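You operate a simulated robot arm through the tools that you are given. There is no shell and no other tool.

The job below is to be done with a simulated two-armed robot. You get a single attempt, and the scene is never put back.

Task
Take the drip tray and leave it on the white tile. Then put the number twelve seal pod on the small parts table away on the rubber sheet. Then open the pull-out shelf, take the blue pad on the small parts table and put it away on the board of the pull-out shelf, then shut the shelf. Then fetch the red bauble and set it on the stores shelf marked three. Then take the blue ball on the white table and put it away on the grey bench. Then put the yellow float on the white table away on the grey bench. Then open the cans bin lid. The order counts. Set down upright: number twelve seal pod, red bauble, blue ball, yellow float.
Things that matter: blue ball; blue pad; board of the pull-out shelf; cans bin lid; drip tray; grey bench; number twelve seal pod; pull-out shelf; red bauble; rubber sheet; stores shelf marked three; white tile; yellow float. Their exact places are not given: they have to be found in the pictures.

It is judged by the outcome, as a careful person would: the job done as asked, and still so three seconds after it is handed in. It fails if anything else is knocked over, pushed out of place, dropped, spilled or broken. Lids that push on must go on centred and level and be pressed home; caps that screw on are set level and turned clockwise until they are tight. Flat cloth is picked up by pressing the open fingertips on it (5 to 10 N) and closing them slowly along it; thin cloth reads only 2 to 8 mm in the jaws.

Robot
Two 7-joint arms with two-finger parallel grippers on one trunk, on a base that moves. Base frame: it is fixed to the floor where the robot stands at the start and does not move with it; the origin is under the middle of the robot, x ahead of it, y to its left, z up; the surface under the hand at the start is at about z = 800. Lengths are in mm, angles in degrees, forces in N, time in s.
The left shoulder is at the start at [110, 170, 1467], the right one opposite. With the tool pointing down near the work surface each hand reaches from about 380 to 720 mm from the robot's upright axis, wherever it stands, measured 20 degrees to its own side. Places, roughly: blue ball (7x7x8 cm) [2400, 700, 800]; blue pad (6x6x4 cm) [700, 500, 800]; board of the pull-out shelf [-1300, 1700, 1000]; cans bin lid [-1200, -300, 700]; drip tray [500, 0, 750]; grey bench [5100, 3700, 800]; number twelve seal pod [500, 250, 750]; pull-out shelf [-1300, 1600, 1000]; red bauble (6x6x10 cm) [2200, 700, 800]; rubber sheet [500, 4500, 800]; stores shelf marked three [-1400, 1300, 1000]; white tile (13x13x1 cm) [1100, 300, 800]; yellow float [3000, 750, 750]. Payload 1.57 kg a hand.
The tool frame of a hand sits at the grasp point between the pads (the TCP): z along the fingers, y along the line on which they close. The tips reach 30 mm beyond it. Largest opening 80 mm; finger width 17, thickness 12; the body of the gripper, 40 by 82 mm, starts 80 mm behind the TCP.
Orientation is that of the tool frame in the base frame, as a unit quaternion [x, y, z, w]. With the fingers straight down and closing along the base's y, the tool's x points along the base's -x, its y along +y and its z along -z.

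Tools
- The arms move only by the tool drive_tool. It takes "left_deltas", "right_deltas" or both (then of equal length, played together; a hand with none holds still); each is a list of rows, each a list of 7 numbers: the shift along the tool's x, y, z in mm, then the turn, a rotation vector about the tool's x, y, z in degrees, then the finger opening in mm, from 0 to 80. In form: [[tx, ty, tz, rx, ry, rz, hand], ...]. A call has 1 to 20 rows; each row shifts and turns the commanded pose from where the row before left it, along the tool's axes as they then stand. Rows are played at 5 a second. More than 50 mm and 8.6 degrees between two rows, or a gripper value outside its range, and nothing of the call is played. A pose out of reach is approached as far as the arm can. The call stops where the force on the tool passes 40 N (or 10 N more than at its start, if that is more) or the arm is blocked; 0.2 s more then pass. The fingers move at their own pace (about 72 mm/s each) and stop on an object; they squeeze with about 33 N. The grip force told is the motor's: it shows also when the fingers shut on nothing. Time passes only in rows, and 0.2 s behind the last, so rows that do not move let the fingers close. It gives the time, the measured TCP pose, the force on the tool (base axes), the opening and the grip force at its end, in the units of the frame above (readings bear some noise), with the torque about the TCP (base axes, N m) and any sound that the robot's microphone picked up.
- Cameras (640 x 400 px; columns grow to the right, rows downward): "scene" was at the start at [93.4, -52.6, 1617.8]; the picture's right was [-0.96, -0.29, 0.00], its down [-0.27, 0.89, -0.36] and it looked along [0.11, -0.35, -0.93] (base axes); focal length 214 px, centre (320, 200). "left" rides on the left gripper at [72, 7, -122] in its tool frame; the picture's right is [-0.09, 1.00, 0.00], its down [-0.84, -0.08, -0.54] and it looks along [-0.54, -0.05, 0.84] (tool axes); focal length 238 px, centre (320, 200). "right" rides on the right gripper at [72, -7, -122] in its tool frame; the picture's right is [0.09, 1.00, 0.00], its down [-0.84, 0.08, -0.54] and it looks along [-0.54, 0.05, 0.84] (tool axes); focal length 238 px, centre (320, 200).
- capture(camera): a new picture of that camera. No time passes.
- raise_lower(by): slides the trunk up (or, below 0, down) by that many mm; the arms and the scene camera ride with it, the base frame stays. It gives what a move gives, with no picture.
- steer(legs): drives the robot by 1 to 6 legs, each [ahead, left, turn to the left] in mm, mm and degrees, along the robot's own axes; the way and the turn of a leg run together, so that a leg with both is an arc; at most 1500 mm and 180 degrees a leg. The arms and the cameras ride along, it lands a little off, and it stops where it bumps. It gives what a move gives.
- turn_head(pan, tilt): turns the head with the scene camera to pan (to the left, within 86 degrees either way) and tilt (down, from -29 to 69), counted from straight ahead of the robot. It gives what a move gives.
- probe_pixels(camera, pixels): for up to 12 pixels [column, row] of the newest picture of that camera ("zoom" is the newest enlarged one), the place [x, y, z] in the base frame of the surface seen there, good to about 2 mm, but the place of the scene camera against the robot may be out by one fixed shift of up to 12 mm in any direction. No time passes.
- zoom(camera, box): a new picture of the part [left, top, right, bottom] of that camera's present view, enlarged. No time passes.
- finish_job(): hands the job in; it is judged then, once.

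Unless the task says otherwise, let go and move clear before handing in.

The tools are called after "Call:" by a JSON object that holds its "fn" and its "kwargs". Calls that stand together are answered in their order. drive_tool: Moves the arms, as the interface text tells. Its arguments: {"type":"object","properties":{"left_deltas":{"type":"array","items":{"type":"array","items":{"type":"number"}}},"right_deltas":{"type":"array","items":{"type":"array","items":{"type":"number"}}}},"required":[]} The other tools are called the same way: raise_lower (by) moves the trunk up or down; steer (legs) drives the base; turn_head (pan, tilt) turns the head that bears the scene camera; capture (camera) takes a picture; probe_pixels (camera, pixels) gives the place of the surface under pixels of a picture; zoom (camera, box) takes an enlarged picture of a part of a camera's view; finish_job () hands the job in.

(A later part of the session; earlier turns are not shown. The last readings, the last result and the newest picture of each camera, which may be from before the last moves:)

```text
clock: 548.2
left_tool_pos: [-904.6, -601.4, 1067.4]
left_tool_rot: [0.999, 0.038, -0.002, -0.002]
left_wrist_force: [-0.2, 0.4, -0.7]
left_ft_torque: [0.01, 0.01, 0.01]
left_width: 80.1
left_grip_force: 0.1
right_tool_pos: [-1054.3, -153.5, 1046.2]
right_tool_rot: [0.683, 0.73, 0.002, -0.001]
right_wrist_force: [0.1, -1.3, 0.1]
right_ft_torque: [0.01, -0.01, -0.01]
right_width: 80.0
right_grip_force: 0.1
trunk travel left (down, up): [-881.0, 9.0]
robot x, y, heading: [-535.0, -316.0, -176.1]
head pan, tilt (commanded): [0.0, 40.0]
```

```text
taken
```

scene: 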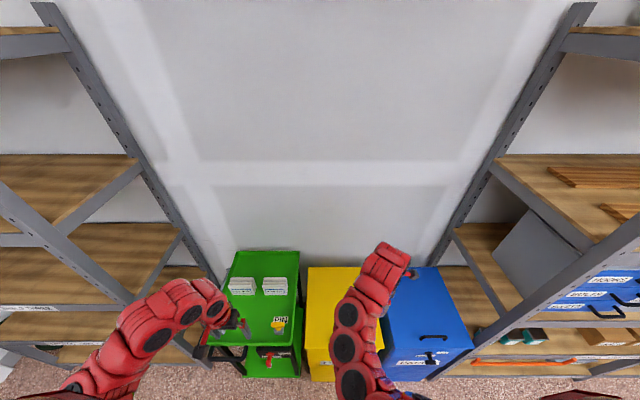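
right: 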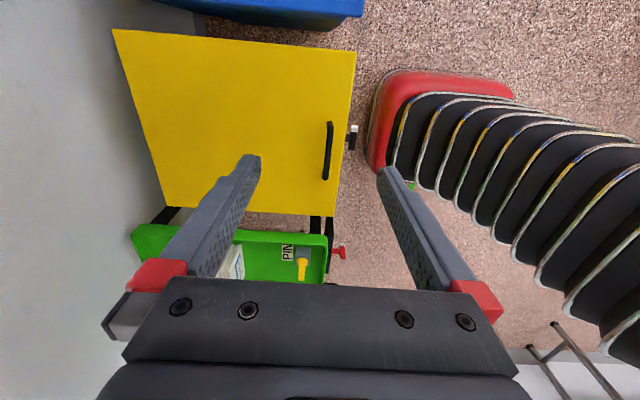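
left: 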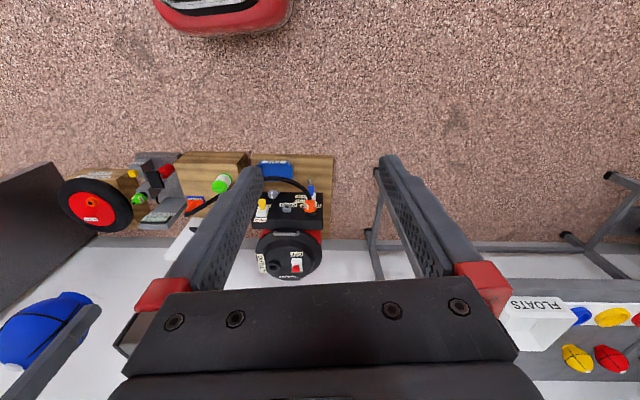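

The wrist view shows the handle at (328,150) and the latch's white tip at (352,127), pointing toward FREE. I'll probe handle, lid corners and latch precisely.

Call:
{"fn": "zoom", "kwargs": {"camera": "right", "box": [290, 90, 390, 210]}}

Call:
{"fn": "probe_pixels", "kwargs": {"camera": "right", "pixels": [[328, 150], [330, 125], [325, 176], [120, 35], [350, 55], [333, 210], [170, 203], [352, 128], [352, 142], [230, 120], [300, 150], [345, 150]]}}

```text
3.33 times, centred on (340, 150) of right
```

zoom: 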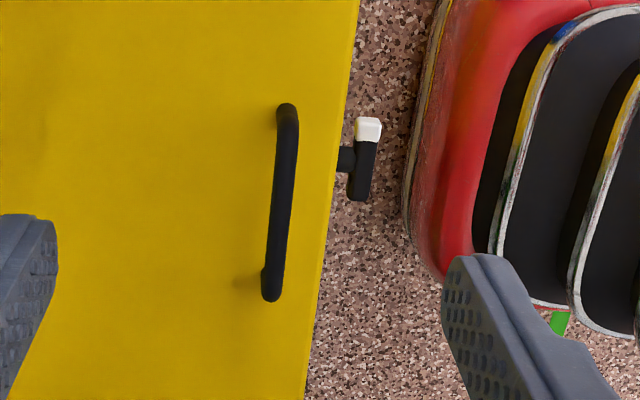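

```text
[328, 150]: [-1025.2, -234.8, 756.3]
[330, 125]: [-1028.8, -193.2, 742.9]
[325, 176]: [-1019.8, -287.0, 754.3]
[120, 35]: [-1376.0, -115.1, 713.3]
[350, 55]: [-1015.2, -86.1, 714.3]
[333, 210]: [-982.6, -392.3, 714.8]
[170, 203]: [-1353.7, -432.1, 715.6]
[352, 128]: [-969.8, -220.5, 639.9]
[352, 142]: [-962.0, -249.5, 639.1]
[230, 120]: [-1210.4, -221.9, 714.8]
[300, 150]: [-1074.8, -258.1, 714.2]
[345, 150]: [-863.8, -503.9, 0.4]
```

Lid top is z≈714.5, handle bar at (−1024, −240), z≈751, hinge line about x≈−1369. I'll move 60 mm closer, lower the trunk 200 mm and bring the hand over the handle.

Call:
{"fn": "steer", "kwargs": {"legs": [[55, 0, 0.4]]}}

Call:
{"fn": "raise_lower", "kwargs": {"by": -200}}

Call:
{"fn": "capture", "kwargs": {"camera": "right"}}

```text
clock: 549.1
left_tool_pos: [-955.5, -608.4, 1068.7]
left_tool_rot: [0.999, 0.042, -0.002, -0.002]
left_wrist_force: [1.6, -0.1, -0.5]
left_ft_torque: [0.0, 0.04, -0.04]
left_width: 80.1
left_grip_force: 0.2
right_tool_pos: [-1106.7, -160.7, 1046.6]
right_tool_rot: [0.681, 0.733, 0.0, -0.001]
right_wrist_force: [1.0, 0.7, 1.0]
right_ft_torque: [-0.02, 0.04, 0.02]
right_width: 80.0
right_grip_force: 0.1
trunk travel left (down, up): [-881.0, 9.0]
robot x, y, heading: [-587.0, -324.0, -175.1]
head pan, tilt (commanded): [0.0, 40.0]
```

```text
clock: 551.3
left_tool_pos: [-959.6, -609.3, 867.4]
left_tool_rot: [0.999, 0.041, -0.001, -0.002]
left_wrist_force: [0.1, 0.5, 0.5]
left_ft_torque: [-0.03, 0.0, -0.03]
left_width: 79.9
left_grip_force: 0.1
right_tool_pos: [-1111.7, -160.3, 844.9]
right_tool_rot: [0.68, 0.733, 0.001, -0.001]
right_wrist_force: [0.1, -0.7, 0.0]
right_ft_torque: [-0.01, 0.01, 0.0]
right_width: 79.8
right_grip_force: 0.1
trunk travel left (down, up): [-681.0, 209.0]
robot x, y, heading: [-589.1, -318.0, -175.3]
head pan, tilt (commanded): [0.0, 40.0]
```

```text
taken
```

right: 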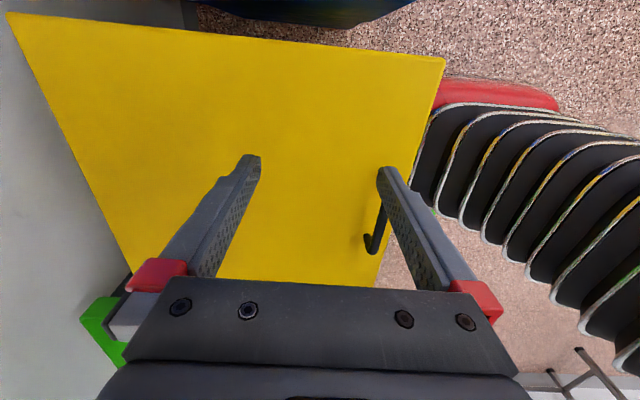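

The hand is aligned with the bin. I'll move over the handle bar.

Call:
{"fn": "drive_tool", "kwargs": {"right_deltas": [[-29, 27, 0, 0, 0, 0, 80], [-29, 27, 0, 0, 0, 0, 70], [-28, 26, 0, 0, 0, 0, 60], [0, 0, 0, 0, 0, 0, 50], [0, 0, 0, 0, 0, 0, 50]]}}

Call:
{"fn": "capture", "kwargs": {"camera": "right"}}

Call:
{"fn": "probe_pixels", "kwargs": {"camera": "right", "pixels": [[325, 120], [325, 150], [327, 100], [322, 175], [330, 80], [318, 190]]}}

```text
clock: 552.5
left_tool_pos: [-958.9, -609.5, 867.0]
left_tool_rot: [0.999, 0.041, -0.002, -0.002]
left_wrist_force: [0.4, 1.3, -0.1]
left_ft_torque: [0.02, 0.01, 0.01]
left_width: 80.1
left_grip_force: 0.0
right_tool_pos: [-1024.4, -241.3, 845.5]
right_tool_rot: [0.681, 0.732, 0.001, 0.0]
right_wrist_force: [-0.1, 0.4, 1.3]
right_ft_torque: [0.0, -0.02, -0.03]
right_width: 50.1
right_grip_force: 0.1
trunk travel left (down, up): [-681.0, 209.0]
robot x, y, heading: [-586.3, -315.4, -175.4]
head pan, tilt (commanded): [0.0, 40.0]
```

```text
taken
```

right: 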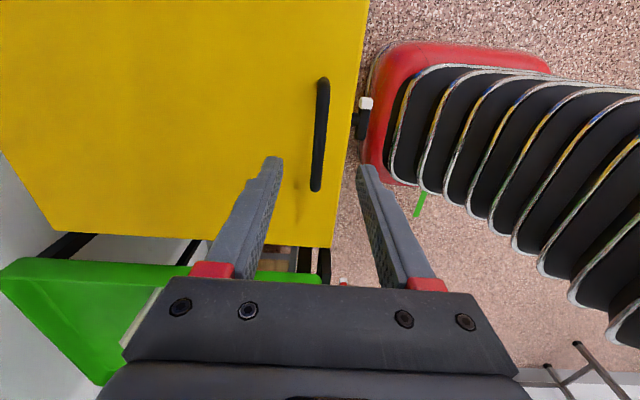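

```text
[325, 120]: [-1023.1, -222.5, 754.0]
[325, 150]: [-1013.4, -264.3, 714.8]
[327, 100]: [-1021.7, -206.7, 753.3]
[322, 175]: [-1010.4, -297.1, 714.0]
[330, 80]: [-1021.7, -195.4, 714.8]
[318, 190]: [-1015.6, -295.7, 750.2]
```

Call:
{"fn": "probe_pixels", "kwargs": {"camera": "right", "pixels": [[321, 130], [320, 145], [319, 160], [322, 110], [317, 180], [318, 170]]}}

Call:
{"fn": "zoom", "kwargs": {"camera": "right", "box": [270, 70, 390, 200]}}

```text
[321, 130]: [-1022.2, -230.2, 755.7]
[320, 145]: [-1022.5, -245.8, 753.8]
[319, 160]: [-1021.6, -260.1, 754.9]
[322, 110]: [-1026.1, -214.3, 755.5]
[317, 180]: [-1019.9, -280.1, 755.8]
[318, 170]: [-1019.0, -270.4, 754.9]
```

```text
3.08 times, centred on (330, 135) of right
```

zoom: 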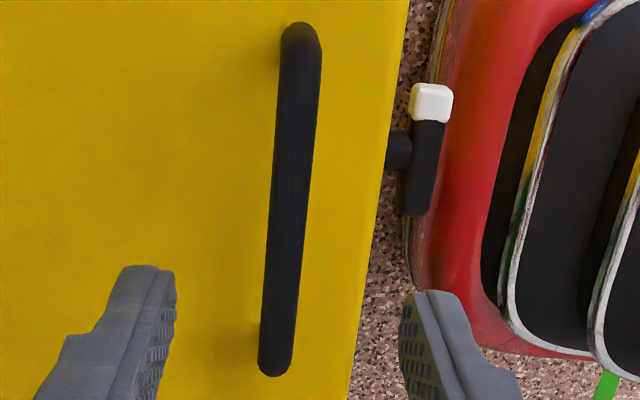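

The bar's centre is (−1022, −243, 750). I'll lower the hand over it with the fingers 50 mm apart.

Call:
{"fn": "drive_tool", "kwargs": {"right_deltas": [[0, 2, 30, 0, 0, 0, 50], [0, 0, 30, 0, 0, 0, 50], [0, 0, 20, 0, 0, 0, 50], [0, 0, 12, 0, 0, 0, 50], [0, 0, 0, 0, 0, 0, 50]]}}

Call:
{"fn": "capture", "kwargs": {"camera": "right"}}

```text
clock: 553.7
left_tool_pos: [-958.7, -609.4, 867.6]
left_tool_rot: [0.999, 0.042, -0.001, -0.002]
left_wrist_force: [0.3, 1.3, -0.7]
left_ft_torque: [-0.02, 0.0, 0.05]
left_width: 79.9
left_grip_force: 0.0
right_tool_pos: [-1020.9, -241.5, 753.2]
right_tool_rot: [0.681, 0.732, 0.002, 0.0]
right_wrist_force: [-1.2, 0.2, -0.2]
right_ft_torque: [0.01, 0.0, -0.01]
right_width: 50.2
right_grip_force: 0.0
trunk travel left (down, up): [-681.0, 209.0]
robot x, y, heading: [-587.7, -322.7, -175.0]
head pan, tilt (commanded): [0.0, 40.0]
```

```text
taken
```

right: 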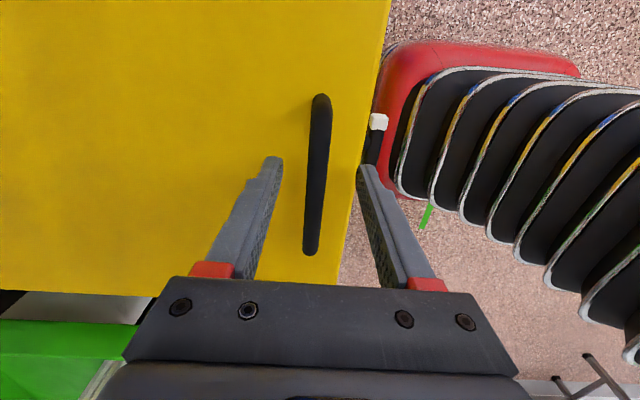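

The bar lies between the fingers. I'll close on it and try a small lift, watching the force in case the latch holds it.

Call:
{"fn": "drive_tool", "kwargs": {"right_deltas": [[0, 0, 0, 0, 0, 0, 35], [0, 0, 0, 0, 0, 0, 20], [0, 0, 0, 0, 0, 0, 0], [0, 0, 0, 0, 0, 0, 0]]}}

Call:
{"fn": "drive_tool", "kwargs": {"right_deltas": [[0, 0, -2, 0, 0, 0, 0], [0, 0, -2, 0, 0, 0, 0], [0, 0, -2, 0, 0, 0, 0]]}}

Call:
{"fn": "capture", "kwargs": {"camera": "right"}}

```text
clock: 554.7
left_tool_pos: [-959.2, -609.1, 866.7]
left_tool_rot: [0.999, 0.042, 0.001, -0.003]
left_wrist_force: [0.6, -0.1, -0.2]
left_ft_torque: [0.0, 0.03, 0.02]
left_width: 80.1
left_grip_force: 0.1
right_tool_pos: [-1023.4, -241.1, 754.5]
right_tool_rot: [0.681, 0.732, 0.001, 0.0]
right_wrist_force: [-18.6, -0.7, 2.9]
right_ft_torque: [-0.14, 0.11, 0.11]
right_width: 11.9
right_grip_force: 29.1
trunk travel left (down, up): [-681.0, 209.0]
robot x, y, heading: [-589.2, -321.6, -175.2]
head pan, tilt (commanded): [0.0, 40.0]
```

```text
clock: 555.5
left_tool_pos: [-959.8, -609.2, 866.2]
left_tool_rot: [0.999, 0.041, 0.001, -0.003]
left_wrist_force: [0.1, -0.5, -0.2]
left_ft_torque: [-0.01, -0.02, 0.01]
left_width: 80.1
left_grip_force: 0.0
right_tool_pos: [-1024.8, -242.0, 757.7]
right_tool_rot: [0.681, 0.733, 0.001, 0.001]
right_wrist_force: [-26.6, -3.1, -7.3]
right_ft_torque: [0.14, 0.09, 0.03]
right_width: 11.6
right_grip_force: 29.1
trunk travel left (down, up): [-681.0, 209.0]
robot x, y, heading: [-588.4, -317.3, -175.4]
head pan, tilt (commanded): [0.0, 40.0]
```

```text
taken
```

right: 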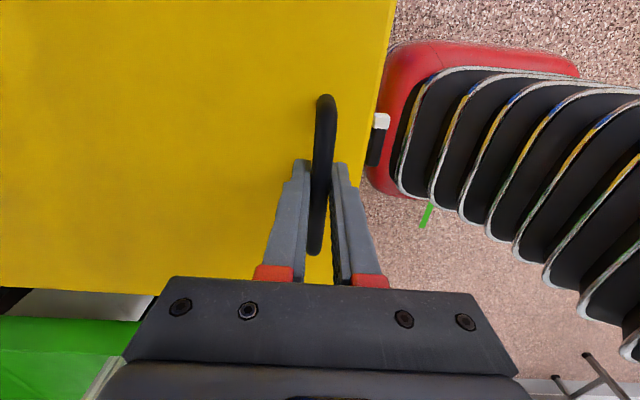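

There's a sideways pull (−27 N in x); I'll shift 3 mm toward the hinge and lift a bit more.

Call:
{"fn": "drive_tool", "kwargs": {"right_deltas": [[0, -2.5, 0, 0, 0, 0, 0], [0, 0, -2, 0, 0, 0, 0], [0, 0, -2, 0, 0, 0, 0]]}}

Call:
{"fn": "drive_tool", "kwargs": {"right_deltas": [[0, -0.5, -3, 0, 0, 0, 0], [0, -0.5, -3, 0, 0, 0, 0]]}}

Call:
{"fn": "capture", "kwargs": {"camera": "right"}}

Call:
{"fn": "probe_pixels", "kwargs": {"camera": "right", "pixels": [[345, 120], [250, 120], [100, 150], [360, 60], [321, 130]]}}

```text
clock: 556.3
left_tool_pos: [-958.9, -608.5, 865.5]
left_tool_rot: [0.999, 0.042, 0.0, -0.002]
left_wrist_force: [0.0, -0.1, -0.6]
left_ft_torque: [0.0, 0.0, 0.02]
left_width: 80.2
left_grip_force: 0.0
right_tool_pos: [-1025.2, -241.9, 762.9]
right_tool_rot: [0.681, 0.732, 0.002, 0.001]
right_wrist_force: [-11.7, -2.9, -5.7]
right_ft_torque: [-0.54, -0.01, 0.07]
right_width: 11.9
right_grip_force: 29.2
trunk travel left (down, up): [-681.0, 209.0]
robot x, y, heading: [-583.3, -321.2, -174.9]
head pan, tilt (commanded): [0.0, 40.0]
```

```text
clock: 556.9
left_tool_pos: [-960.0, -609.3, 867.2]
left_tool_rot: [0.999, 0.042, 0.001, -0.004]
left_wrist_force: [-0.2, -0.8, 0.2]
left_ft_torque: [-0.02, -0.04, -0.01]
left_width: 80.3
left_grip_force: 0.0
right_tool_pos: [-1025.6, -241.7, 767.0]
right_tool_rot: [0.681, 0.733, 0.001, 0.001]
right_wrist_force: [-10.8, 0.9, -6.6]
right_ft_torque: [0.21, 0.0, 0.01]
right_width: 11.8
right_grip_force: 29.1
trunk travel left (down, up): [-681.0, 209.0]
robot x, y, heading: [-585.5, -319.8, -175.2]
head pan, tilt (commanded): [0.0, 40.0]
```

```text
taken
```

right: 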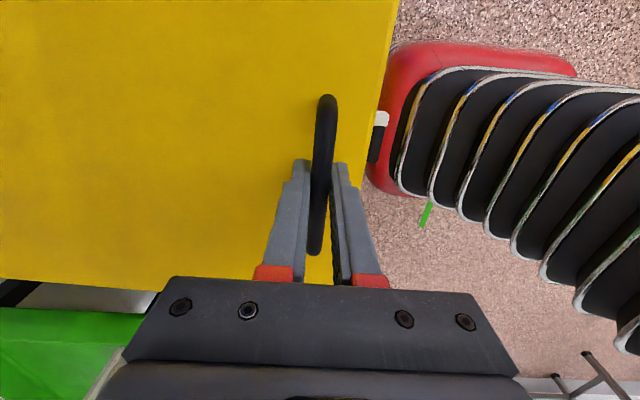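

```text
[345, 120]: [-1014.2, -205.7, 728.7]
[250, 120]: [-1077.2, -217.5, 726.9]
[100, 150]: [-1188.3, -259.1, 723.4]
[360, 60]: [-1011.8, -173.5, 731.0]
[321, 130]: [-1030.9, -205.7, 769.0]
```

The lid is rising freely (front edge up 15 mm), so the latch is free. I'll follow the hinge arc in small steps, checking the force.

Call:
{"fn": "drive_tool", "kwargs": {"right_deltas": [[0, -1.55, -8.9, 0, 0, 0, 0], [0, -1.8, -8.9, 0, 0, 0, 0], [0, -2.0, -8.8, 0, 0, 0, 0], [0, -2.25, -8.8, 0, 0, 0, 0], [0, -2.5, -8.7, 0, 0, 0, 0]]}}

Call:
{"fn": "drive_tool", "kwargs": {"right_deltas": [[0, -2.7, -8.6, 0, 0, 0, 0], [0, -2.9, -8.6, 0, 0, 0, 0], [0, -3.15, -8.5, 0, 0, 0, 0], [0, -3.4, -8.4, 0, 0, 0, 0], [0, -3.6, -8.3, 0, 0, 0, 0], [0, -3.8, -8.2, 0, 0, 0, 0]]}}

Call:
{"fn": "capture", "kwargs": {"camera": "scene"}}

```text
clock: 558.1
left_tool_pos: [-959.1, -607.2, 867.7]
left_tool_rot: [0.999, 0.042, -0.002, -0.003]
left_wrist_force: [0.6, -0.2, -0.4]
left_ft_torque: [0.01, 0.01, 0.01]
left_width: 79.8
left_grip_force: 0.0
right_tool_pos: [-1035.9, -241.5, 812.8]
right_tool_rot: [0.68, 0.733, 0.002, 0.0]
right_wrist_force: [-0.6, 0.3, -5.1]
right_ft_torque: [0.17, -0.03, 0.07]
right_width: 11.8
right_grip_force: 28.8
trunk travel left (down, up): [-681.0, 209.0]
robot x, y, heading: [-589.1, -319.3, -175.1]
head pan, tilt (commanded): [0.0, 40.0]
```

```text
clock: 559.5
left_tool_pos: [-958.3, -607.7, 867.6]
left_tool_rot: [0.999, 0.042, -0.002, -0.002]
left_wrist_force: [0.5, -0.6, 0.0]
left_ft_torque: [0.01, 0.0, 0.01]
left_width: 79.8
left_grip_force: 0.1
right_tool_pos: [-1054.8, -244.3, 865.8]
right_tool_rot: [0.681, 0.732, 0.002, 0.0]
right_wrist_force: [6.5, 5.1, 1.2]
right_ft_torque: [0.26, -0.02, 0.11]
right_width: 11.8
right_grip_force: 28.7
trunk travel left (down, up): [-681.0, 209.0]
robot x, y, heading: [-586.9, -321.7, -175.6]
head pan, tilt (commanded): [0.0, 40.0]
```

```text
taken
```

scene: 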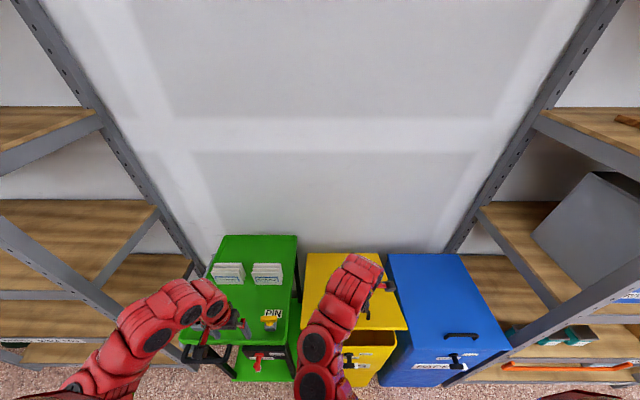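

The lid is about 18° open and the forces are small. I'll refine the arc and continue.

Call:
{"fn": "drive_tool", "kwargs": {"right_deltas": [[0.5, -3.6, -8.3, 0, 0, 0, 0], [0, -3.9, -8.2, 0, 0, 0, 0], [0, -4.1, -8.1, 0, 0, 0, 0], [0, -4.3, -8.0, 0, 0, 0, 0], [0, -4.5, -7.9, 0, 0, 0, 0], [0, -4.7, -7.8, 0, 0, 0, 0]]}}

Call:
{"fn": "drive_tool", "kwargs": {"right_deltas": [[0, -5.0, -7.7, 0, 0, 0, 0], [0, -5.2, -7.5, 0, 0, 0, 0], [0, -5.4, -7.4, 0, 0, 0, 0], [0, -5.6, -7.3, 0, 0, 0, 0], [0, -5.75, -7.1, 0, 0, 0, 0]]}}

Call:
{"fn": "capture", "kwargs": {"camera": "scene"}}

```text
clock: 560.8
left_tool_pos: [-956.2, -609.1, 868.3]
left_tool_rot: [0.999, 0.042, -0.002, -0.002]
left_wrist_force: [-0.6, 0.3, 0.2]
left_ft_torque: [0.02, 0.0, -0.01]
left_width: 79.8
left_grip_force: 0.0
right_tool_pos: [-1057.8, -244.7, 871.8]
right_tool_rot: [0.681, 0.732, 0.004, 0.002]
right_wrist_force: [30.4, 0.3, 9.6]
right_ft_torque: [-0.04, -0.33, 0.07]
right_width: 11.8
right_grip_force: 29.1
right hand out of reach, approached as far as the arm can: row 2, 3, 4, 5, 6
trunk travel left (down, up): [-681.0, 209.0]
robot x, y, heading: [-586.0, -318.7, -175.5]
head pan, tilt (commanded): [0.0, 40.0]
stopped in row 6 (right hand): the force on the tool passed its limit at 43 N (the readings are from after the stop); the commanded pose is now the measured one
```

```text
clock: 562.0
left_tool_pos: [-954.3, -608.1, 869.4]
left_tool_rot: [0.999, 0.042, -0.003, -0.003]
left_wrist_force: [0.1, -0.8, 0.1]
left_ft_torque: [0.02, -0.03, 0.01]
left_width: 80.0
left_grip_force: 0.0
right_tool_pos: [-1057.8, -244.5, 872.7]
right_tool_rot: [0.681, 0.733, 0.001, -0.002]
right_wrist_force: [35.6, -2.0, 12.5]
right_ft_torque: [-0.41, -0.31, 0.1]
right_width: 11.9
right_grip_force: 29.1
right hand out of reach, approached as far as the arm can: row 1, 2, 3, 4, 5
trunk travel left (down, up): [-681.0, 209.0]
robot x, y, heading: [-586.0, -320.2, -175.1]
head pan, tilt (commanded): [0.0, 40.0]
```

```text
taken
```

scene: 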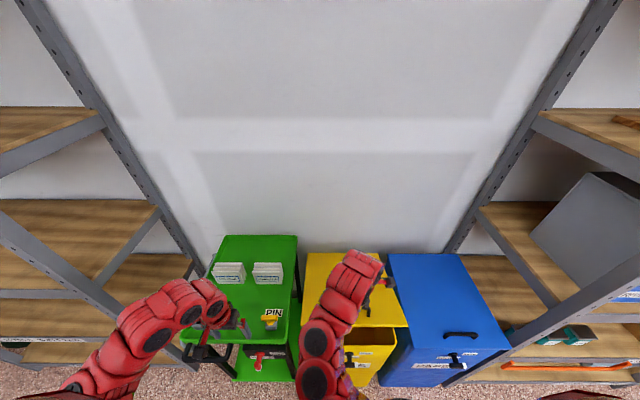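

The hand has reached its upper limit with the trunk this low. I'll relieve the side force, then alternate small trunk lifts with inward arm moves to follow the arc.

Call:
{"fn": "drive_tool", "kwargs": {"right_deltas": [[0, 3, 0, 0, 0, 0, 0], [0, 0, 0, 0, 0, 0, 0]]}}

Call:
{"fn": "raise_lower", "kwargs": {"by": 8}}

```text
clock: 562.5
left_tool_pos: [-956.8, -607.2, 868.0]
left_tool_rot: [0.999, 0.042, -0.003, -0.002]
left_wrist_force: [0.2, -0.3, -0.3]
left_ft_torque: [0.02, 0.0, -0.01]
left_width: 80.2
left_grip_force: 0.0
right_tool_pos: [-1058.1, -243.8, 872.0]
right_tool_rot: [0.68, 0.733, 0.0, -0.004]
right_wrist_force: [23.6, -3.5, 11.7]
right_ft_torque: [-0.31, -0.14, 0.05]
right_width: 11.8
right_grip_force: 29.5
trunk travel left (down, up): [-681.0, 209.0]
robot x, y, heading: [-585.0, -318.6, -175.1]
head pan, tilt (commanded): [0.0, 40.0]
```

```text
clock: 563.1
left_tool_pos: [-957.2, -609.9, 875.0]
left_tool_rot: [0.999, 0.042, -0.001, -0.002]
left_wrist_force: [0.1, -0.6, 0.4]
left_ft_torque: [-0.03, 0.0, -0.01]
left_width: 80.0
left_grip_force: 0.1
right_tool_pos: [-1061.1, -243.3, 880.5]
right_tool_rot: [0.681, 0.732, 0.001, -0.003]
right_wrist_force: [0.1, -4.5, 1.0]
right_ft_torque: [0.04, 0.13, 0.05]
right_width: 11.4
right_grip_force: 29.2
trunk travel left (down, up): [-689.0, 201.0]
robot x, y, heading: [-586.3, -317.9, -175.4]
head pan, tilt (commanded): [0.0, 40.0]
```

That relieved the forces completely. I'll continue in small alternating steps along the arc.

Call:
{"fn": "drive_tool", "kwargs": {"right_deltas": [[0, -3, 0, 0, 0, 0, 0]]}}

Call:
{"fn": "raise_lower", "kwargs": {"by": 10}}

Call:
{"fn": "drive_tool", "kwargs": {"right_deltas": [[0, -5.5, 0, 0, 0, 0, 0]]}}

Call:
{"fn": "raise_lower", "kwargs": {"by": 10}}

Call:
{"fn": "drive_tool", "kwargs": {"right_deltas": [[0, -3, 0, 0, 0, 0, 0]]}}

```text
clock: 563.5
left_tool_pos: [-956.2, -607.4, 875.2]
left_tool_rot: [0.999, 0.043, -0.002, -0.002]
left_wrist_force: [0.2, -0.2, -0.1]
left_ft_torque: [-0.01, -0.01, 0.04]
left_width: 80.1
left_grip_force: 0.1
right_tool_pos: [-1062.5, -243.9, 879.6]
right_tool_rot: [0.681, 0.732, 0.002, -0.002]
right_wrist_force: [12.9, -3.8, 2.5]
right_ft_torque: [-0.22, -0.05, 0.14]
right_width: 11.7
right_grip_force: 29.2
trunk travel left (down, up): [-689.0, 201.0]
robot x, y, heading: [-584.0, -320.4, -175.4]
head pan, tilt (commanded): [0.0, 40.0]
```

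```text
clock: 564.1
left_tool_pos: [-960.2, -610.1, 884.9]
left_tool_rot: [0.999, 0.043, 0.001, -0.003]
left_wrist_force: [-0.5, -0.1, -0.1]
left_ft_torque: [-0.02, 0.03, 0.01]
left_width: 80.2
left_grip_force: 0.0
right_tool_pos: [-1066.7, -245.1, 888.5]
right_tool_rot: [0.681, 0.732, 0.001, -0.003]
right_wrist_force: [-12.4, -6.4, -6.1]
right_ft_torque: [-0.02, 0.21, 0.11]
right_width: 11.6
right_grip_force: 29.7
trunk travel left (down, up): [-699.0, 191.0]
robot x, y, heading: [-591.1, -317.4, -175.3]
head pan, tilt (commanded): [0.0, 40.0]
```

```text
clock: 564.5
left_tool_pos: [-956.1, -609.7, 886.2]
left_tool_rot: [0.999, 0.042, -0.001, -0.002]
left_wrist_force: [0.3, -0.6, -0.8]
left_ft_torque: [0.0, 0.0, -0.03]
left_width: 79.9
left_grip_force: 0.0
right_tool_pos: [-1065.8, -244.5, 888.9]
right_tool_rot: [0.681, 0.732, 0.002, -0.003]
right_wrist_force: [10.3, -3.7, 4.1]
right_ft_torque: [-0.2, 0.02, 0.13]
right_width: 11.5
right_grip_force: 29.5
trunk travel left (down, up): [-699.0, 191.0]
robot x, y, heading: [-586.8, -319.7, -175.2]
head pan, tilt (commanded): [0.0, 40.0]
```

```text
clock: 565.1
left_tool_pos: [-961.0, -609.3, 894.4]
left_tool_rot: [0.999, 0.042, 0.0, -0.002]
left_wrist_force: [-0.4, -0.4, 0.0]
left_ft_torque: [0.0, 0.02, -0.01]
left_width: 80.1
left_grip_force: 0.1
right_tool_pos: [-1071.4, -243.8, 898.9]
right_tool_rot: [0.681, 0.733, 0.0, -0.004]
right_wrist_force: [-14.0, -6.2, -7.5]
right_ft_torque: [-0.21, 0.18, 0.09]
right_width: 11.8
right_grip_force: 29.0
trunk travel left (down, up): [-709.0, 181.0]
robot x, y, heading: [-585.5, -317.1, -175.3]
head pan, tilt (commanded): [0.0, 40.0]
```

```text
clock: 565.5
left_tool_pos: [-957.2, -608.5, 894.6]
left_tool_rot: [0.999, 0.042, 0.0, -0.002]
left_wrist_force: [0.5, 0.3, 0.7]
left_ft_torque: [-0.01, 0.02, -0.03]
left_width: 80.0
left_grip_force: 0.1
right_tool_pos: [-1070.8, -244.8, 897.6]
right_tool_rot: [0.681, 0.732, 0.002, -0.003]
right_wrist_force: [-0.6, -3.3, -5.8]
right_ft_torque: [-0.38, 0.02, 0.13]
right_width: 11.6
right_grip_force: 29.4
trunk travel left (down, up): [-709.0, 181.0]
robot x, y, heading: [-588.9, -321.1, -175.3]
head pan, tilt (commanded): [0.0, 40.0]
```

The arc model fits well (force near zero at each step). I'll continue with combined steps.

Call:
{"fn": "drive_tool", "kwargs": {"right_deltas": [[0, -4, -1.5, 0, 0, 0, 0]]}}

Call:
{"fn": "raise_lower", "kwargs": {"by": 10}}

Call:
{"fn": "drive_tool", "kwargs": {"right_deltas": [[0, -4, -1.5, 0, 0, 0, 0], [0, -4.3, -1.6, 0, 0, 0, 0]]}}

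Call:
{"fn": "raise_lower", "kwargs": {"by": 10}}

Call:
{"fn": "drive_tool", "kwargs": {"right_deltas": [[0, -4.4, -1.6, 0, 0, 0, 0], [0, -5, -1.8, 0, 0, 0, 0]]}}

Call:
{"fn": "raise_lower", "kwargs": {"by": 10}}

Call:
{"fn": "drive_tool", "kwargs": {"right_deltas": [[0, -5, -1.9, 0, 0, 0, 0]]}}

```text
clock: 565.9
left_tool_pos: [-956.8, -608.6, 895.9]
left_tool_rot: [0.999, 0.041, -0.001, -0.003]
left_wrist_force: [-0.3, 0.6, 0.7]
left_ft_torque: [0.0, -0.01, 0.0]
left_width: 80.1
left_grip_force: 0.0
right_tool_pos: [-1072.4, -244.5, 900.8]
right_tool_rot: [0.682, 0.732, 0.001, -0.004]
right_wrist_force: [10.7, -1.0, 2.5]
right_ft_torque: [-0.5, -0.07, 0.14]
right_width: 11.5
right_grip_force: 29.1
trunk travel left (down, up): [-709.0, 181.0]
robot x, y, heading: [-588.1, -319.1, -175.4]
head pan, tilt (commanded): [0.0, 40.0]
```

```text
clock: 566.5
left_tool_pos: [-958.9, -608.9, 903.6]
left_tool_rot: [0.999, 0.042, 0.0, -0.003]
left_wrist_force: [0.2, -0.3, 0.4]
left_ft_torque: [-0.02, 0.01, 0.01]
left_width: 80.1
left_grip_force: 0.1
right_tool_pos: [-1078.2, -245.4, 909.9]
right_tool_rot: [0.681, 0.732, 0.0, -0.006]
right_wrist_force: [-13.0, -3.4, -6.8]
right_ft_torque: [0.25, 0.21, 0.06]
right_width: 11.5
right_grip_force: 30.0
trunk travel left (down, up): [-719.0, 171.0]
robot x, y, heading: [-588.0, -318.8, -175.2]
head pan, tilt (commanded): [0.0, 40.0]
```

```text
clock: 567.1
left_tool_pos: [-956.9, -608.0, 906.4]
left_tool_rot: [0.999, 0.041, -0.002, -0.003]
left_wrist_force: [0.7, 0.4, 0.2]
left_ft_torque: [0.0, 0.0, 0.02]
left_width: 79.8
left_grip_force: 0.1
right_tool_pos: [-1079.6, -245.0, 912.6]
right_tool_rot: [0.681, 0.732, 0.0, -0.008]
right_wrist_force: [12.3, 1.3, 3.9]
right_ft_torque: [-0.19, -0.13, 0.19]
right_width: 11.9
right_grip_force: 29.4
trunk travel left (down, up): [-719.0, 171.0]
robot x, y, heading: [-591.3, -318.7, -175.3]
head pan, tilt (commanded): [0.0, 40.0]
```

```text
clock: 567.6
left_tool_pos: [-960.0, -607.8, 913.3]
left_tool_rot: [0.999, 0.041, -0.001, -0.003]
left_wrist_force: [0.1, -0.7, 0.0]
left_ft_torque: [-0.02, 0.05, -0.02]
left_width: 79.9
left_grip_force: 0.0
right_tool_pos: [-1086.3, -246.0, 920.7]
right_tool_rot: [0.681, 0.733, -0.001, -0.009]
right_wrist_force: [-11.7, 1.6, -7.5]
right_ft_torque: [0.33, 0.22, 0.04]
right_width: 11.3
right_grip_force: 28.9
trunk travel left (down, up): [-729.0, 161.0]
robot x, y, heading: [-588.5, -321.4, -175.4]
head pan, tilt (commanded): [0.0, 40.0]
```

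```text
clock: 568.2
left_tool_pos: [-955.8, -606.8, 916.8]
left_tool_rot: [0.999, 0.042, -0.004, -0.003]
left_wrist_force: [0.4, -0.1, 0.5]
left_ft_torque: [0.02, 0.02, 0.01]
left_width: 79.9
left_grip_force: 0.0
right_tool_pos: [-1088.9, -246.3, 925.9]
right_tool_rot: [0.681, 0.732, -0.001, -0.01]
right_wrist_force: [17.9, 1.1, 8.6]
right_ft_torque: [-0.21, -0.12, 0.07]
right_width: 11.7
right_grip_force: 29.2
trunk travel left (down, up): [-729.0, 161.0]
robot x, y, heading: [-585.4, -322.4, -175.1]
head pan, tilt (commanded): [0.0, 40.0]
```

```text
clock: 568.8
left_tool_pos: [-958.4, -609.1, 924.2]
left_tool_rot: [0.999, 0.041, -0.001, -0.002]
left_wrist_force: [0.4, 0.4, -0.6]
left_ft_torque: [-0.02, 0.01, 0.03]
left_width: 80.0
left_grip_force: 0.0
right_tool_pos: [-1094.6, -246.6, 932.1]
right_tool_rot: [0.681, 0.732, -0.002, -0.012]
right_wrist_force: [-8.3, -1.4, -4.1]
right_ft_torque: [-0.06, 0.18, 0.06]
right_width: 11.6
right_grip_force: 29.8
trunk travel left (down, up): [-739.0, 151.0]
robot x, y, heading: [-587.7, -317.2, -175.3]
head pan, tilt (commanded): [0.0, 40.0]
```

```text
clock: 569.2
left_tool_pos: [-957.7, -608.2, 925.9]
left_tool_rot: [0.999, 0.042, -0.002, -0.002]
left_wrist_force: [0.0, 1.1, -1.1]
left_ft_torque: [0.01, 0.02, 0.0]
left_width: 80.0
left_grip_force: 0.1
right_tool_pos: [-1096.3, -246.2, 935.4]
right_tool_rot: [0.68, 0.733, -0.003, -0.012]
right_wrist_force: [8.8, -0.8, 2.3]
right_ft_torque: [-0.35, -0.03, 0.13]
right_width: 11.9
right_grip_force: 29.1
trunk travel left (down, up): [-739.0, 151.0]
robot x, y, heading: [-582.7, -319.7, -175.1]
head pan, tilt (commanded): [0.0, 40.0]
```

About 30° open, all on the arc. Continuing the same way.

Call:
{"fn": "drive_tool", "kwargs": {"right_deltas": [[0, -4, -2, 0, 0, 0, 0]]}}

Call:
{"fn": "raise_lower", "kwargs": {"by": 10}}

Call:
{"fn": "drive_tool", "kwargs": {"right_deltas": [[0, -6, -2.2, 0, 0, 0, 0], [0, -6, -2.2, 0, 0, 0, 0]]}}

Call:
{"fn": "raise_lower", "kwargs": {"by": 10}}

Call:
{"fn": "drive_tool", "kwargs": {"right_deltas": [[0, -6.5, -2.4, 0, 0, 0, 0], [0, -6.5, -2.6, 0, 0, 0, 0]]}}

Call:
{"fn": "raise_lower", "kwargs": {"by": 10}}

Call:
{"fn": "drive_tool", "kwargs": {"right_deltas": [[0, -7, -2.8, 0, 0, 0, 0]]}}

Call:
{"fn": "capture", "kwargs": {"camera": "scene"}}

```text
clock: 569.6
left_tool_pos: [-954.3, -607.5, 926.2]
left_tool_rot: [0.999, 0.041, -0.003, -0.003]
left_wrist_force: [-0.2, 0.4, -0.3]
left_ft_torque: [-0.02, -0.01, 0.03]
left_width: 80.0
left_grip_force: 0.0
right_tool_pos: [-1097.7, -248.4, 936.6]
right_tool_rot: [0.681, 0.732, -0.002, -0.014]
right_wrist_force: [20.4, 1.1, 11.7]
right_ft_torque: [-0.49, -0.22, 0.14]
right_width: 11.3
right_grip_force: 29.1
trunk travel left (down, up): [-739.0, 151.0]
robot x, y, heading: [-585.4, -319.6, -175.1]
head pan, tilt (commanded): [0.0, 40.0]
```

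```text
clock: 570.2
left_tool_pos: [-961.1, -609.1, 934.4]
left_tool_rot: [0.999, 0.042, -0.001, -0.003]
left_wrist_force: [0.1, -0.3, 0.8]
left_ft_torque: [0.01, -0.03, -0.01]
left_width: 80.0
left_grip_force: 0.0
right_tool_pos: [-1103.8, -247.4, 945.8]
right_tool_rot: [0.681, 0.732, -0.003, -0.015]
right_wrist_force: [-7.2, -2.6, -5.0]
right_ft_torque: [0.35, 0.17, 0.07]
right_width: 11.9
right_grip_force: 29.2
trunk travel left (down, up): [-749.0, 141.0]
robot x, y, heading: [-588.0, -319.1, -175.0]
head pan, tilt (commanded): [0.0, 40.0]
```

```text
clock: 570.8
left_tool_pos: [-952.5, -608.8, 937.1]
left_tool_rot: [0.999, 0.042, -0.003, -0.002]
left_wrist_force: [0.3, 1.1, 0.5]
left_ft_torque: [0.0, 0.02, -0.02]
left_width: 80.3
left_grip_force: 0.0
right_tool_pos: [-1106.0, -247.5, 951.2]
right_tool_rot: [0.682, 0.732, -0.004, -0.016]
right_wrist_force: [25.6, 4.5, 18.4]
right_ft_torque: [0.02, -0.27, 0.13]
right_width: 11.6
right_grip_force: 28.8
trunk travel left (down, up): [-749.0, 141.0]
robot x, y, heading: [-586.2, -319.5, -175.2]
head pan, tilt (commanded): [0.0, 40.0]
```

```text
clock: 571.4
left_tool_pos: [-958.2, -608.7, 946.3]
left_tool_rot: [0.999, 0.042, -0.001, -0.003]
left_wrist_force: [-0.3, 0.2, 0.6]
left_ft_torque: [0.01, -0.03, 0.01]
left_width: 79.8
left_grip_force: 0.0
right_tool_pos: [-1114.0, -248.9, 957.1]
right_tool_rot: [0.68, 0.733, -0.004, -0.017]
right_wrist_force: [-1.0, 0.5, -0.3]
right_ft_torque: [0.15, 0.17, 0.1]
right_width: 11.7
right_grip_force: 28.5
trunk travel left (down, up): [-759.0, 131.0]
robot x, y, heading: [-585.9, -319.1, -175.3]
head pan, tilt (commanded): [0.0, 40.0]
```

```text
clock: 572.2
left_tool_pos: [-953.6, -608.6, 946.5]
left_tool_rot: [0.999, 0.042, -0.002, -0.003]
left_wrist_force: [-0.2, 0.2, 0.7]
left_ft_torque: [0.04, -0.01, 0.01]
left_width: 80.0
left_grip_force: 0.0
right_tool_pos: [-1119.1, -248.9, 960.0]
right_tool_rot: [0.681, 0.732, -0.002, -0.018]
right_wrist_force: [22.0, 1.9, 16.5]
right_ft_torque: [-0.14, -0.28, 0.08]
right_width: 11.8
right_grip_force: 29.3
trunk travel left (down, up): [-759.0, 131.0]
robot x, y, heading: [-588.9, -320.6, -175.3]
head pan, tilt (commanded): [0.0, 40.0]
stopped in row 2 (right hand): the force on the tool passed its limit at 41 N (the readings are from after the stop); the commanded pose is now the measured one
```

```text
clock: 572.8
left_tool_pos: [-958.9, -608.8, 954.2]
left_tool_rot: [0.999, 0.042, -0.001, -0.002]
left_wrist_force: [0.1, 0.6, -0.1]
left_ft_torque: [-0.01, 0.03, 0.0]
left_width: 80.1
left_grip_force: 0.1
right_tool_pos: [-1125.8, -250.4, 968.1]
right_tool_rot: [0.68, 0.733, -0.004, -0.02]
right_wrist_force: [-3.0, -1.9, -3.6]
right_ft_torque: [0.15, 0.18, 0.09]
right_width: 11.6
right_grip_force: 28.6
trunk travel left (down, up): [-769.0, 121.0]
robot x, y, heading: [-587.0, -317.3, -175.0]
head pan, tilt (commanded): [0.0, 40.0]
```

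```text
clock: 573.2
left_tool_pos: [-955.4, -607.3, 956.6]
left_tool_rot: [0.999, 0.042, -0.001, -0.003]
left_wrist_force: [0.0, 0.0, -0.3]
left_ft_torque: [0.0, 0.03, 0.01]
left_width: 79.7
left_grip_force: 0.1
right_tool_pos: [-1128.8, -248.6, 972.5]
right_tool_rot: [0.681, 0.732, -0.005, -0.02]
right_wrist_force: [11.3, 3.3, 6.9]
right_ft_torque: [-0.47, -0.11, 0.21]
right_width: 11.9
right_grip_force: 28.7
trunk travel left (down, up): [-769.0, 121.0]
robot x, y, heading: [-587.7, -319.5, -175.4]
head pan, tilt (commanded): [0.0, 40.0]
```

```text
taken
```

scene: 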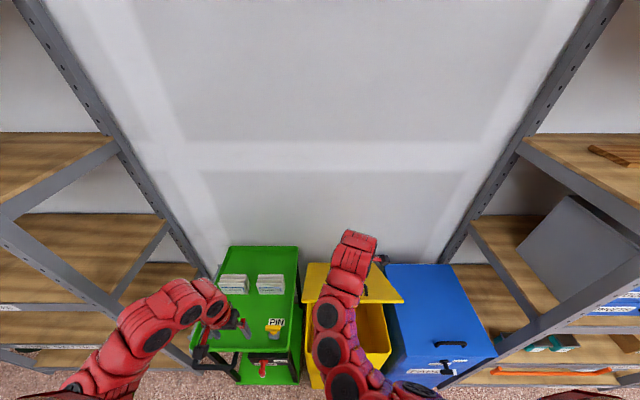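

About 38° open. I'll keep going with the same pattern.

Call:
{"fn": "raise_lower", "kwargs": {"by": 10}}

Call:
{"fn": "drive_tool", "kwargs": {"right_deltas": [[0, -6, -1.5, 0, 0, 0, 0], [0, -6, -2.5, 0, 0, 0, 0]]}}

Call:
{"fn": "raise_lower", "kwargs": {"by": 10}}

Call:
{"fn": "drive_tool", "kwargs": {"right_deltas": [[0, -6.5, -2, 0, 0, 0, 0], [0, -6.5, -2.5, 0, 0, 0, 0]]}}

Call:
{"fn": "raise_lower", "kwargs": {"by": 10}}

Call:
{"fn": "drive_tool", "kwargs": {"right_deltas": [[0, -7, -2.5, 0, 0, 0, 0], [0, -6, -2.5, 0, 0, 0, 0]]}}

```text
clock: 573.7
left_tool_pos: [-960.7, -607.4, 963.4]
left_tool_rot: [0.999, 0.042, 0.001, -0.003]
left_wrist_force: [-0.4, -0.5, -0.3]
left_ft_torque: [-0.01, 0.03, -0.04]
left_width: 79.8
left_grip_force: 0.0
right_tool_pos: [-1135.3, -249.0, 977.7]
right_tool_rot: [0.68, 0.733, -0.005, -0.021]
right_wrist_force: [-19.0, -2.0, -18.7]
right_ft_torque: [0.03, 0.17, 0.06]
right_width: 12.0
right_grip_force: 28.8
trunk travel left (down, up): [-779.0, 111.0]
robot x, y, heading: [-587.2, -322.0, -175.1]
head pan, tilt (commanded): [0.0, 40.0]
```

```text
clock: 574.3
left_tool_pos: [-955.9, -607.5, 964.8]
left_tool_rot: [0.999, 0.042, -0.001, -0.003]
left_wrist_force: [0.8, 1.0, 0.5]
left_ft_torque: [-0.03, 0.0, -0.03]
left_width: 80.1
left_grip_force: 0.2
right_tool_pos: [-1139.7, -250.9, 984.3]
right_tool_rot: [0.68, 0.732, -0.005, -0.022]
right_wrist_force: [7.2, 3.9, 3.3]
right_ft_torque: [-0.25, -0.12, 0.09]
right_width: 11.6
right_grip_force: 28.9
trunk travel left (down, up): [-779.0, 111.0]
robot x, y, heading: [-586.1, -317.9, -175.4]
head pan, tilt (commanded): [0.0, 40.0]
```

```text
clock: 574.9
left_tool_pos: [-961.5, -608.2, 974.2]
left_tool_rot: [0.999, 0.042, 0.0, -0.001]
left_wrist_force: [-0.1, 0.3, 0.1]
left_ft_torque: [0.01, 0.0, -0.02]
left_width: 80.0
left_grip_force: 0.2
right_tool_pos: [-1147.5, -250.9, 990.3]
right_tool_rot: [0.68, 0.733, -0.005, -0.022]
right_wrist_force: [-21.2, 0.6, -23.3]
right_ft_torque: [0.28, 0.11, 0.06]
right_width: 11.8
right_grip_force: 29.1
trunk travel left (down, up): [-789.0, 101.0]
robot x, y, heading: [-586.5, -319.8, -175.4]
head pan, tilt (commanded): [0.0, 40.0]
```

```text
clock: 575.5
left_tool_pos: [-956.7, -608.7, 976.4]
left_tool_rot: [0.999, 0.042, -0.001, -0.002]
left_wrist_force: [-0.6, 0.1, 0.3]
left_ft_torque: [-0.01, -0.02, 0.02]
left_width: 80.1
left_grip_force: 0.1
right_tool_pos: [-1154.3, -251.5, 995.8]
right_tool_rot: [0.682, 0.731, -0.006, -0.024]
right_wrist_force: [3.9, 2.3, -1.0]
right_ft_torque: [-0.09, -0.04, 0.11]
right_width: 11.7
right_grip_force: 29.4
trunk travel left (down, up): [-789.0, 101.0]
robot x, y, heading: [-584.7, -320.6, -175.3]
head pan, tilt (commanded): [0.0, 40.0]
```

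```text
clock: 576.1
left_tool_pos: [-961.6, -608.1, 984.0]
left_tool_rot: [0.999, 0.042, 0.0, -0.002]
left_wrist_force: [-0.3, 0.3, 0.3]
left_ft_torque: [0.0, 0.04, -0.04]
left_width: 80.0
left_grip_force: 0.0
right_tool_pos: [-1160.2, -252.4, 1002.3]
right_tool_rot: [0.68, 0.732, -0.005, -0.024]
right_wrist_force: [-21.4, 0.6, -25.8]
right_ft_torque: [-0.02, 0.12, 0.06]
right_width: 11.6
right_grip_force: 29.2
trunk travel left (down, up): [-799.0, 91.0]
robot x, y, heading: [-588.6, -320.5, -175.1]
head pan, tilt (commanded): [0.0, 40.0]
```

```text
clock: 576.7
left_tool_pos: [-957.6, -608.8, 985.2]
left_tool_rot: [0.999, 0.042, -0.001, -0.003]
left_wrist_force: [0.0, 0.2, 0.0]
left_ft_torque: [0.0, -0.02, -0.04]
left_width: 79.9
left_grip_force: 0.1
right_tool_pos: [-1168.6, -250.8, 1008.9]
right_tool_rot: [0.68, 0.732, -0.007, -0.026]
right_wrist_force: [0.7, 2.5, -3.7]
right_ft_torque: [0.23, -0.09, 0.13]
right_width: 11.5
right_grip_force: 29.5
trunk travel left (down, up): [-799.0, 91.0]
robot x, y, heading: [-585.1, -321.2, -175.1]
head pan, tilt (commanded): [0.0, 40.0]
```

About 46° open. The arm now has room, so I'll continue with pure arm steps along the arc.

Call:
{"fn": "drive_tool", "kwargs": {"right_deltas": [[0, -7.3, -5.4, 0, 0, 0, 0], [0, -7.4, -5.2, 0, 0, 0, 0], [0, -7.5, -5.0, 0, 0, 0, 0]]}}

Call:
{"fn": "drive_tool", "kwargs": {"right_deltas": [[0, -7.7, -4.9, 0, 0, 0, 0], [0, -7.8, -4.7, 0, 0, 0, 0], [0, -7.9, -4.5, 0, 0, 0, 0]]}}

Call:
{"fn": "capture", "kwargs": {"camera": "scene"}}

```text
clock: 577.5
left_tool_pos: [-953.6, -607.0, 986.9]
left_tool_rot: [0.999, 0.042, -0.003, -0.002]
left_wrist_force: [0.4, -0.2, 0.0]
left_ft_torque: [0.05, 0.0, 0.02]
left_width: 79.7
left_grip_force: 0.0
right_tool_pos: [-1187.3, -254.8, 1017.7]
right_tool_rot: [0.68, 0.733, -0.008, -0.026]
right_wrist_force: [19.7, 5.6, 25.9]
right_ft_torque: [-0.06, -0.15, 0.41]
right_width: 11.5
right_grip_force: 29.0
right hand out of reach, approached as far as the arm can: row 1, 2
trunk travel left (down, up): [-799.0, 91.0]
robot x, y, heading: [-588.4, -321.8, -175.4]
head pan, tilt (commanded): [0.0, 40.0]
```

```text
clock: 578.3
left_tool_pos: [-954.1, -608.7, 987.3]
left_tool_rot: [0.999, 0.041, -0.003, -0.002]
left_wrist_force: [-0.1, 0.0, -0.5]
left_ft_torque: [-0.02, 0.0, 0.0]
left_width: 80.4
left_grip_force: 0.1
right_tool_pos: [-1211.5, -256.7, 1029.4]
right_tool_rot: [0.68, 0.733, -0.008, -0.025]
right_wrist_force: [11.2, 4.2, 20.4]
right_ft_torque: [0.31, 0.0, 0.06]
right_width: 11.9
right_grip_force: 29.5
right hand out of reach, approached as far as the arm can: row 1
trunk travel left (down, up): [-799.0, 91.0]
robot x, y, heading: [-587.6, -321.0, -175.4]
head pan, tilt (commanded): [0.0, 40.0]
```

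```text
taken
```

scene: 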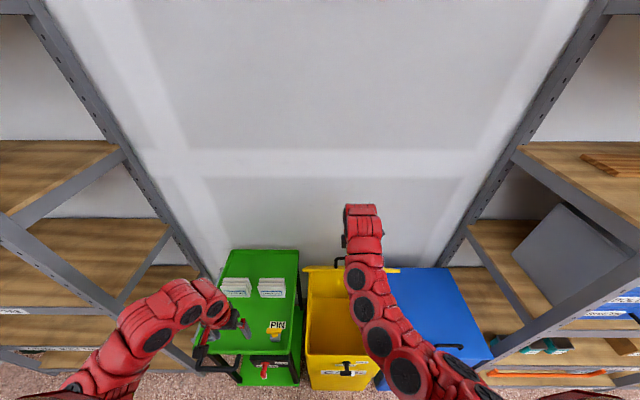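

About 52° open, with some outward/upward push (23 N). I'll raise the trunk slightly to relieve it and continue.

Call:
{"fn": "raise_lower", "kwargs": {"by": 10}}

Call:
{"fn": "drive_tool", "kwargs": {"right_deltas": [[0, -7, -2.5, 0, 0, 0, 0], [0, -7, -3, 0, 0, 0, 0]]}}

Call:
{"fn": "raise_lower", "kwargs": {"by": 6}}

Call:
{"fn": "drive_tool", "kwargs": {"right_deltas": [[0, -8, -2, 0, 0, 0, 0], [0, -8, -2, 0, 0, 0, 0]]}}

```text
clock: 578.9
left_tool_pos: [-961.0, -609.0, 992.2]
left_tool_rot: [0.999, 0.042, 0.001, -0.002]
left_wrist_force: [0.1, 1.0, -0.2]
left_ft_torque: [0.01, 0.01, -0.02]
left_width: 79.9
left_grip_force: 0.1
right_tool_pos: [-1219.9, -258.6, 1032.2]
right_tool_rot: [0.681, 0.732, -0.005, -0.023]
right_wrist_force: [-12.3, -2.1, -24.9]
right_ft_torque: [-0.2, -0.02, 0.07]
right_width: 11.9
right_grip_force: 29.2
trunk travel left (down, up): [-809.0, 81.0]
robot x, y, heading: [-587.1, -318.2, -175.1]
head pan, tilt (commanded): [0.0, 40.0]
```

```text
clock: 579.5
left_tool_pos: [-959.9, -608.4, 993.7]
left_tool_rot: [0.999, 0.042, 0.001, -0.003]
left_wrist_force: [-0.1, 1.0, -0.3]
left_ft_torque: [0.03, 0.02, 0.0]
left_width: 80.1
left_grip_force: 0.0
right_tool_pos: [-1230.5, -259.1, 1040.7]
right_tool_rot: [0.68, 0.732, -0.005, -0.023]
right_wrist_force: [-8.2, -3.8, -23.9]
right_ft_torque: [0.05, 0.04, 0.1]
right_width: 11.7
right_grip_force: 28.9
trunk travel left (down, up): [-809.0, 81.0]
robot x, y, heading: [-584.6, -318.6, -175.2]
head pan, tilt (commanded): [0.0, 40.0]
```

```text
clock: 580.0
left_tool_pos: [-961.7, -608.1, 999.1]
left_tool_rot: [0.999, 0.042, 0.002, -0.002]
left_wrist_force: [0.0, 0.3, -0.1]
left_ft_torque: [0.0, -0.03, 0.0]
left_width: 80.0
left_grip_force: 0.1
right_tool_pos: [-1232.4, -257.8, 1046.0]
right_tool_rot: [0.681, 0.732, -0.005, -0.023]
right_wrist_force: [-12.0, -2.8, -24.0]
right_ft_torque: [-0.23, 0.05, 0.12]
right_width: 11.6
right_grip_force: 28.6
trunk travel left (down, up): [-815.0, 75.0]
robot x, y, heading: [-587.5, -320.6, -175.4]
head pan, tilt (commanded): [0.0, 40.0]
```

```text
clock: 580.6
left_tool_pos: [-960.2, -607.9, 999.7]
left_tool_rot: [0.999, 0.042, -0.001, -0.002]
left_wrist_force: [-0.2, 0.2, 0.2]
left_ft_torque: [-0.01, -0.02, -0.01]
left_width: 80.2
left_grip_force: 0.1
right_tool_pos: [-1245.7, -258.2, 1053.1]
right_tool_rot: [0.682, 0.731, -0.004, -0.023]
right_wrist_force: [-3.7, 2.2, -15.7]
right_ft_torque: [0.51, 0.03, 0.11]
right_width: 11.5
right_grip_force: 29.1
trunk travel left (down, up): [-815.0, 75.0]
robot x, y, heading: [-588.3, -319.7, -175.4]
head pan, tilt (commanded): [0.0, 40.0]
```

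About 59° open. Continuing inward with less lift.

Call:
{"fn": "drive_tool", "kwargs": {"right_deltas": [[0, -8, -2, 0, 0, 0, 0], [0, -8, -3, 0, 0, 0, 0], [0, -8, -3, 0, 0, 0, 0]]}}

Call:
{"fn": "drive_tool", "kwargs": {"right_deltas": [[0, -8, -2.8, 0, 0, 0, 0], [0, -8, -2.5, 0, 0, 0, 0], [0, -8, -2.3, 0, 0, 0, 0]]}}

Call:
{"fn": "capture", "kwargs": {"camera": "right"}}

Call:
{"fn": "capture", "kwargs": {"camera": "scene"}}

```text
clock: 581.4
left_tool_pos: [-959.4, -608.3, 999.8]
left_tool_rot: [0.999, 0.042, 0.0, -0.003]
left_wrist_force: [0.6, -0.6, -0.1]
left_ft_torque: [-0.02, 0.0, -0.01]
left_width: 79.9
left_grip_force: 0.0
right_tool_pos: [-1268.9, -260.8, 1062.2]
right_tool_rot: [0.681, 0.732, -0.005, -0.023]
right_wrist_force: [-3.3, 3.6, -14.6]
right_ft_torque: [0.71, 0.04, 0.05]
right_width: 11.7
right_grip_force: 29.1
trunk travel left (down, up): [-815.0, 75.0]
robot x, y, heading: [-587.1, -319.0, -175.1]
head pan, tilt (commanded): [0.0, 40.0]
```

```text
clock: 582.2
left_tool_pos: [-958.9, -607.7, 1000.4]
left_tool_rot: [0.999, 0.042, 0.0, -0.003]
left_wrist_force: [-0.7, -0.2, 0.8]
left_ft_torque: [-0.02, -0.01, 0.01]
left_width: 80.0
left_grip_force: 0.1
right_tool_pos: [-1293.2, -262.0, 1069.5]
right_tool_rot: [0.681, 0.732, -0.006, -0.022]
right_wrist_force: [-5.2, -0.1, -19.6]
right_ft_torque: [0.46, 0.07, 0.08]
right_width: 11.6
right_grip_force: 28.6
trunk travel left (down, up): [-815.0, 75.0]
robot x, y, heading: [-586.2, -321.4, -175.2]
head pan, tilt (commanded): [0.0, 40.0]
```

```text
taken
```

right: 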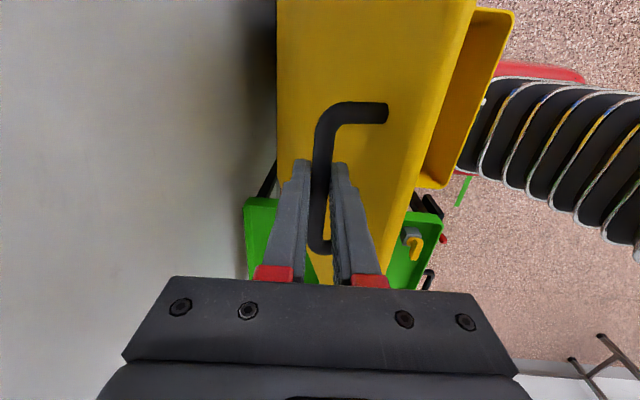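

```text
taken
```

scene: 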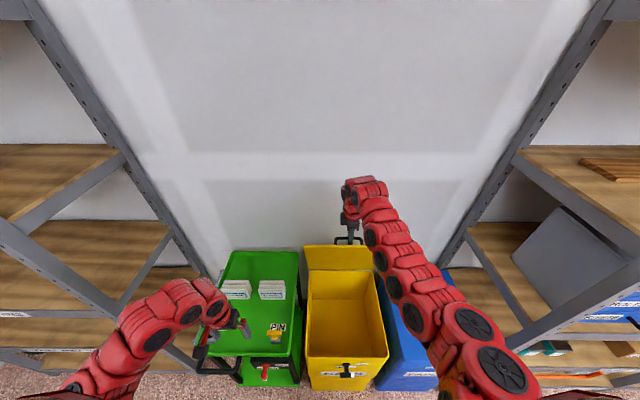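

About 66° open, with the lid following nicely. I'll keep pushing inward.

Call:
{"fn": "drive_tool", "kwargs": {"right_deltas": [[0, -8, -0.5, 0, 0, 0, 0], [0, -8, -1.2, 0, 0, 0, 0], [0, -8, -1.5, 0, 0, 0, 0]]}}

Call:
{"fn": "drive_tool", "kwargs": {"right_deltas": [[0, -8, -1.2, 0, 0, 0, 0], [0, -8, -1, 0, 0, 0, 0], [0, -8, -0.8, 0, 0, 0, 0]]}}

Call:
{"fn": "capture", "kwargs": {"camera": "right"}}

```text
clock: 583.0
left_tool_pos: [-958.4, -608.6, 1001.6]
left_tool_rot: [0.999, 0.042, -0.002, -0.003]
left_wrist_force: [0.5, 0.2, -0.3]
left_ft_torque: [0.04, -0.03, -0.04]
left_width: 80.2
left_grip_force: 0.0
right_tool_pos: [-1313.3, -264.6, 1075.5]
right_tool_rot: [0.681, 0.732, -0.006, -0.024]
right_wrist_force: [-1.1, 2.1, -6.9]
right_ft_torque: [0.53, 0.04, 0.09]
right_width: 11.5
right_grip_force: 29.4
trunk travel left (down, up): [-815.0, 75.0]
robot x, y, heading: [-585.4, -319.0, -175.5]
head pan, tilt (commanded): [0.0, 40.0]
```

```text
clock: 583.8
left_tool_pos: [-959.6, -608.9, 1001.5]
left_tool_rot: [0.999, 0.042, 0.0, -0.002]
left_wrist_force: [0.1, -1.2, 0.3]
left_ft_torque: [0.03, 0.0, -0.01]
left_width: 79.8
left_grip_force: 0.0
right_tool_pos: [-1328.8, -266.2, 1077.4]
right_tool_rot: [0.681, 0.732, -0.005, -0.024]
right_wrist_force: [1.4, 0.3, -13.9]
right_ft_torque: [0.23, -0.06, 0.07]
right_width: 11.6
right_grip_force: 29.3
right hand out of reach, approached as far as the arm can: row 2, 3
trunk travel left (down, up): [-815.0, 75.0]
robot x, y, heading: [-584.3, -317.9, -175.2]
head pan, tilt (commanded): [0.0, 40.0]
```

```text
taken
```

right: 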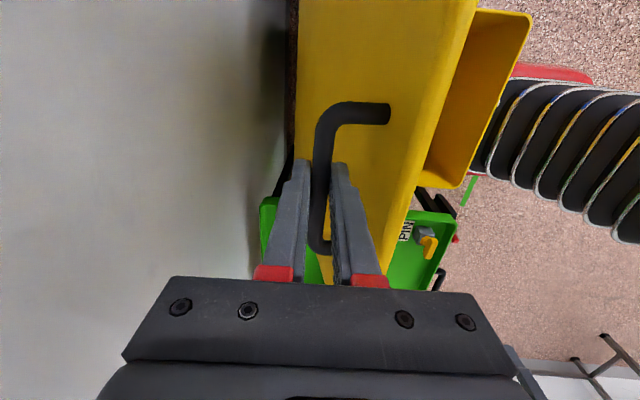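

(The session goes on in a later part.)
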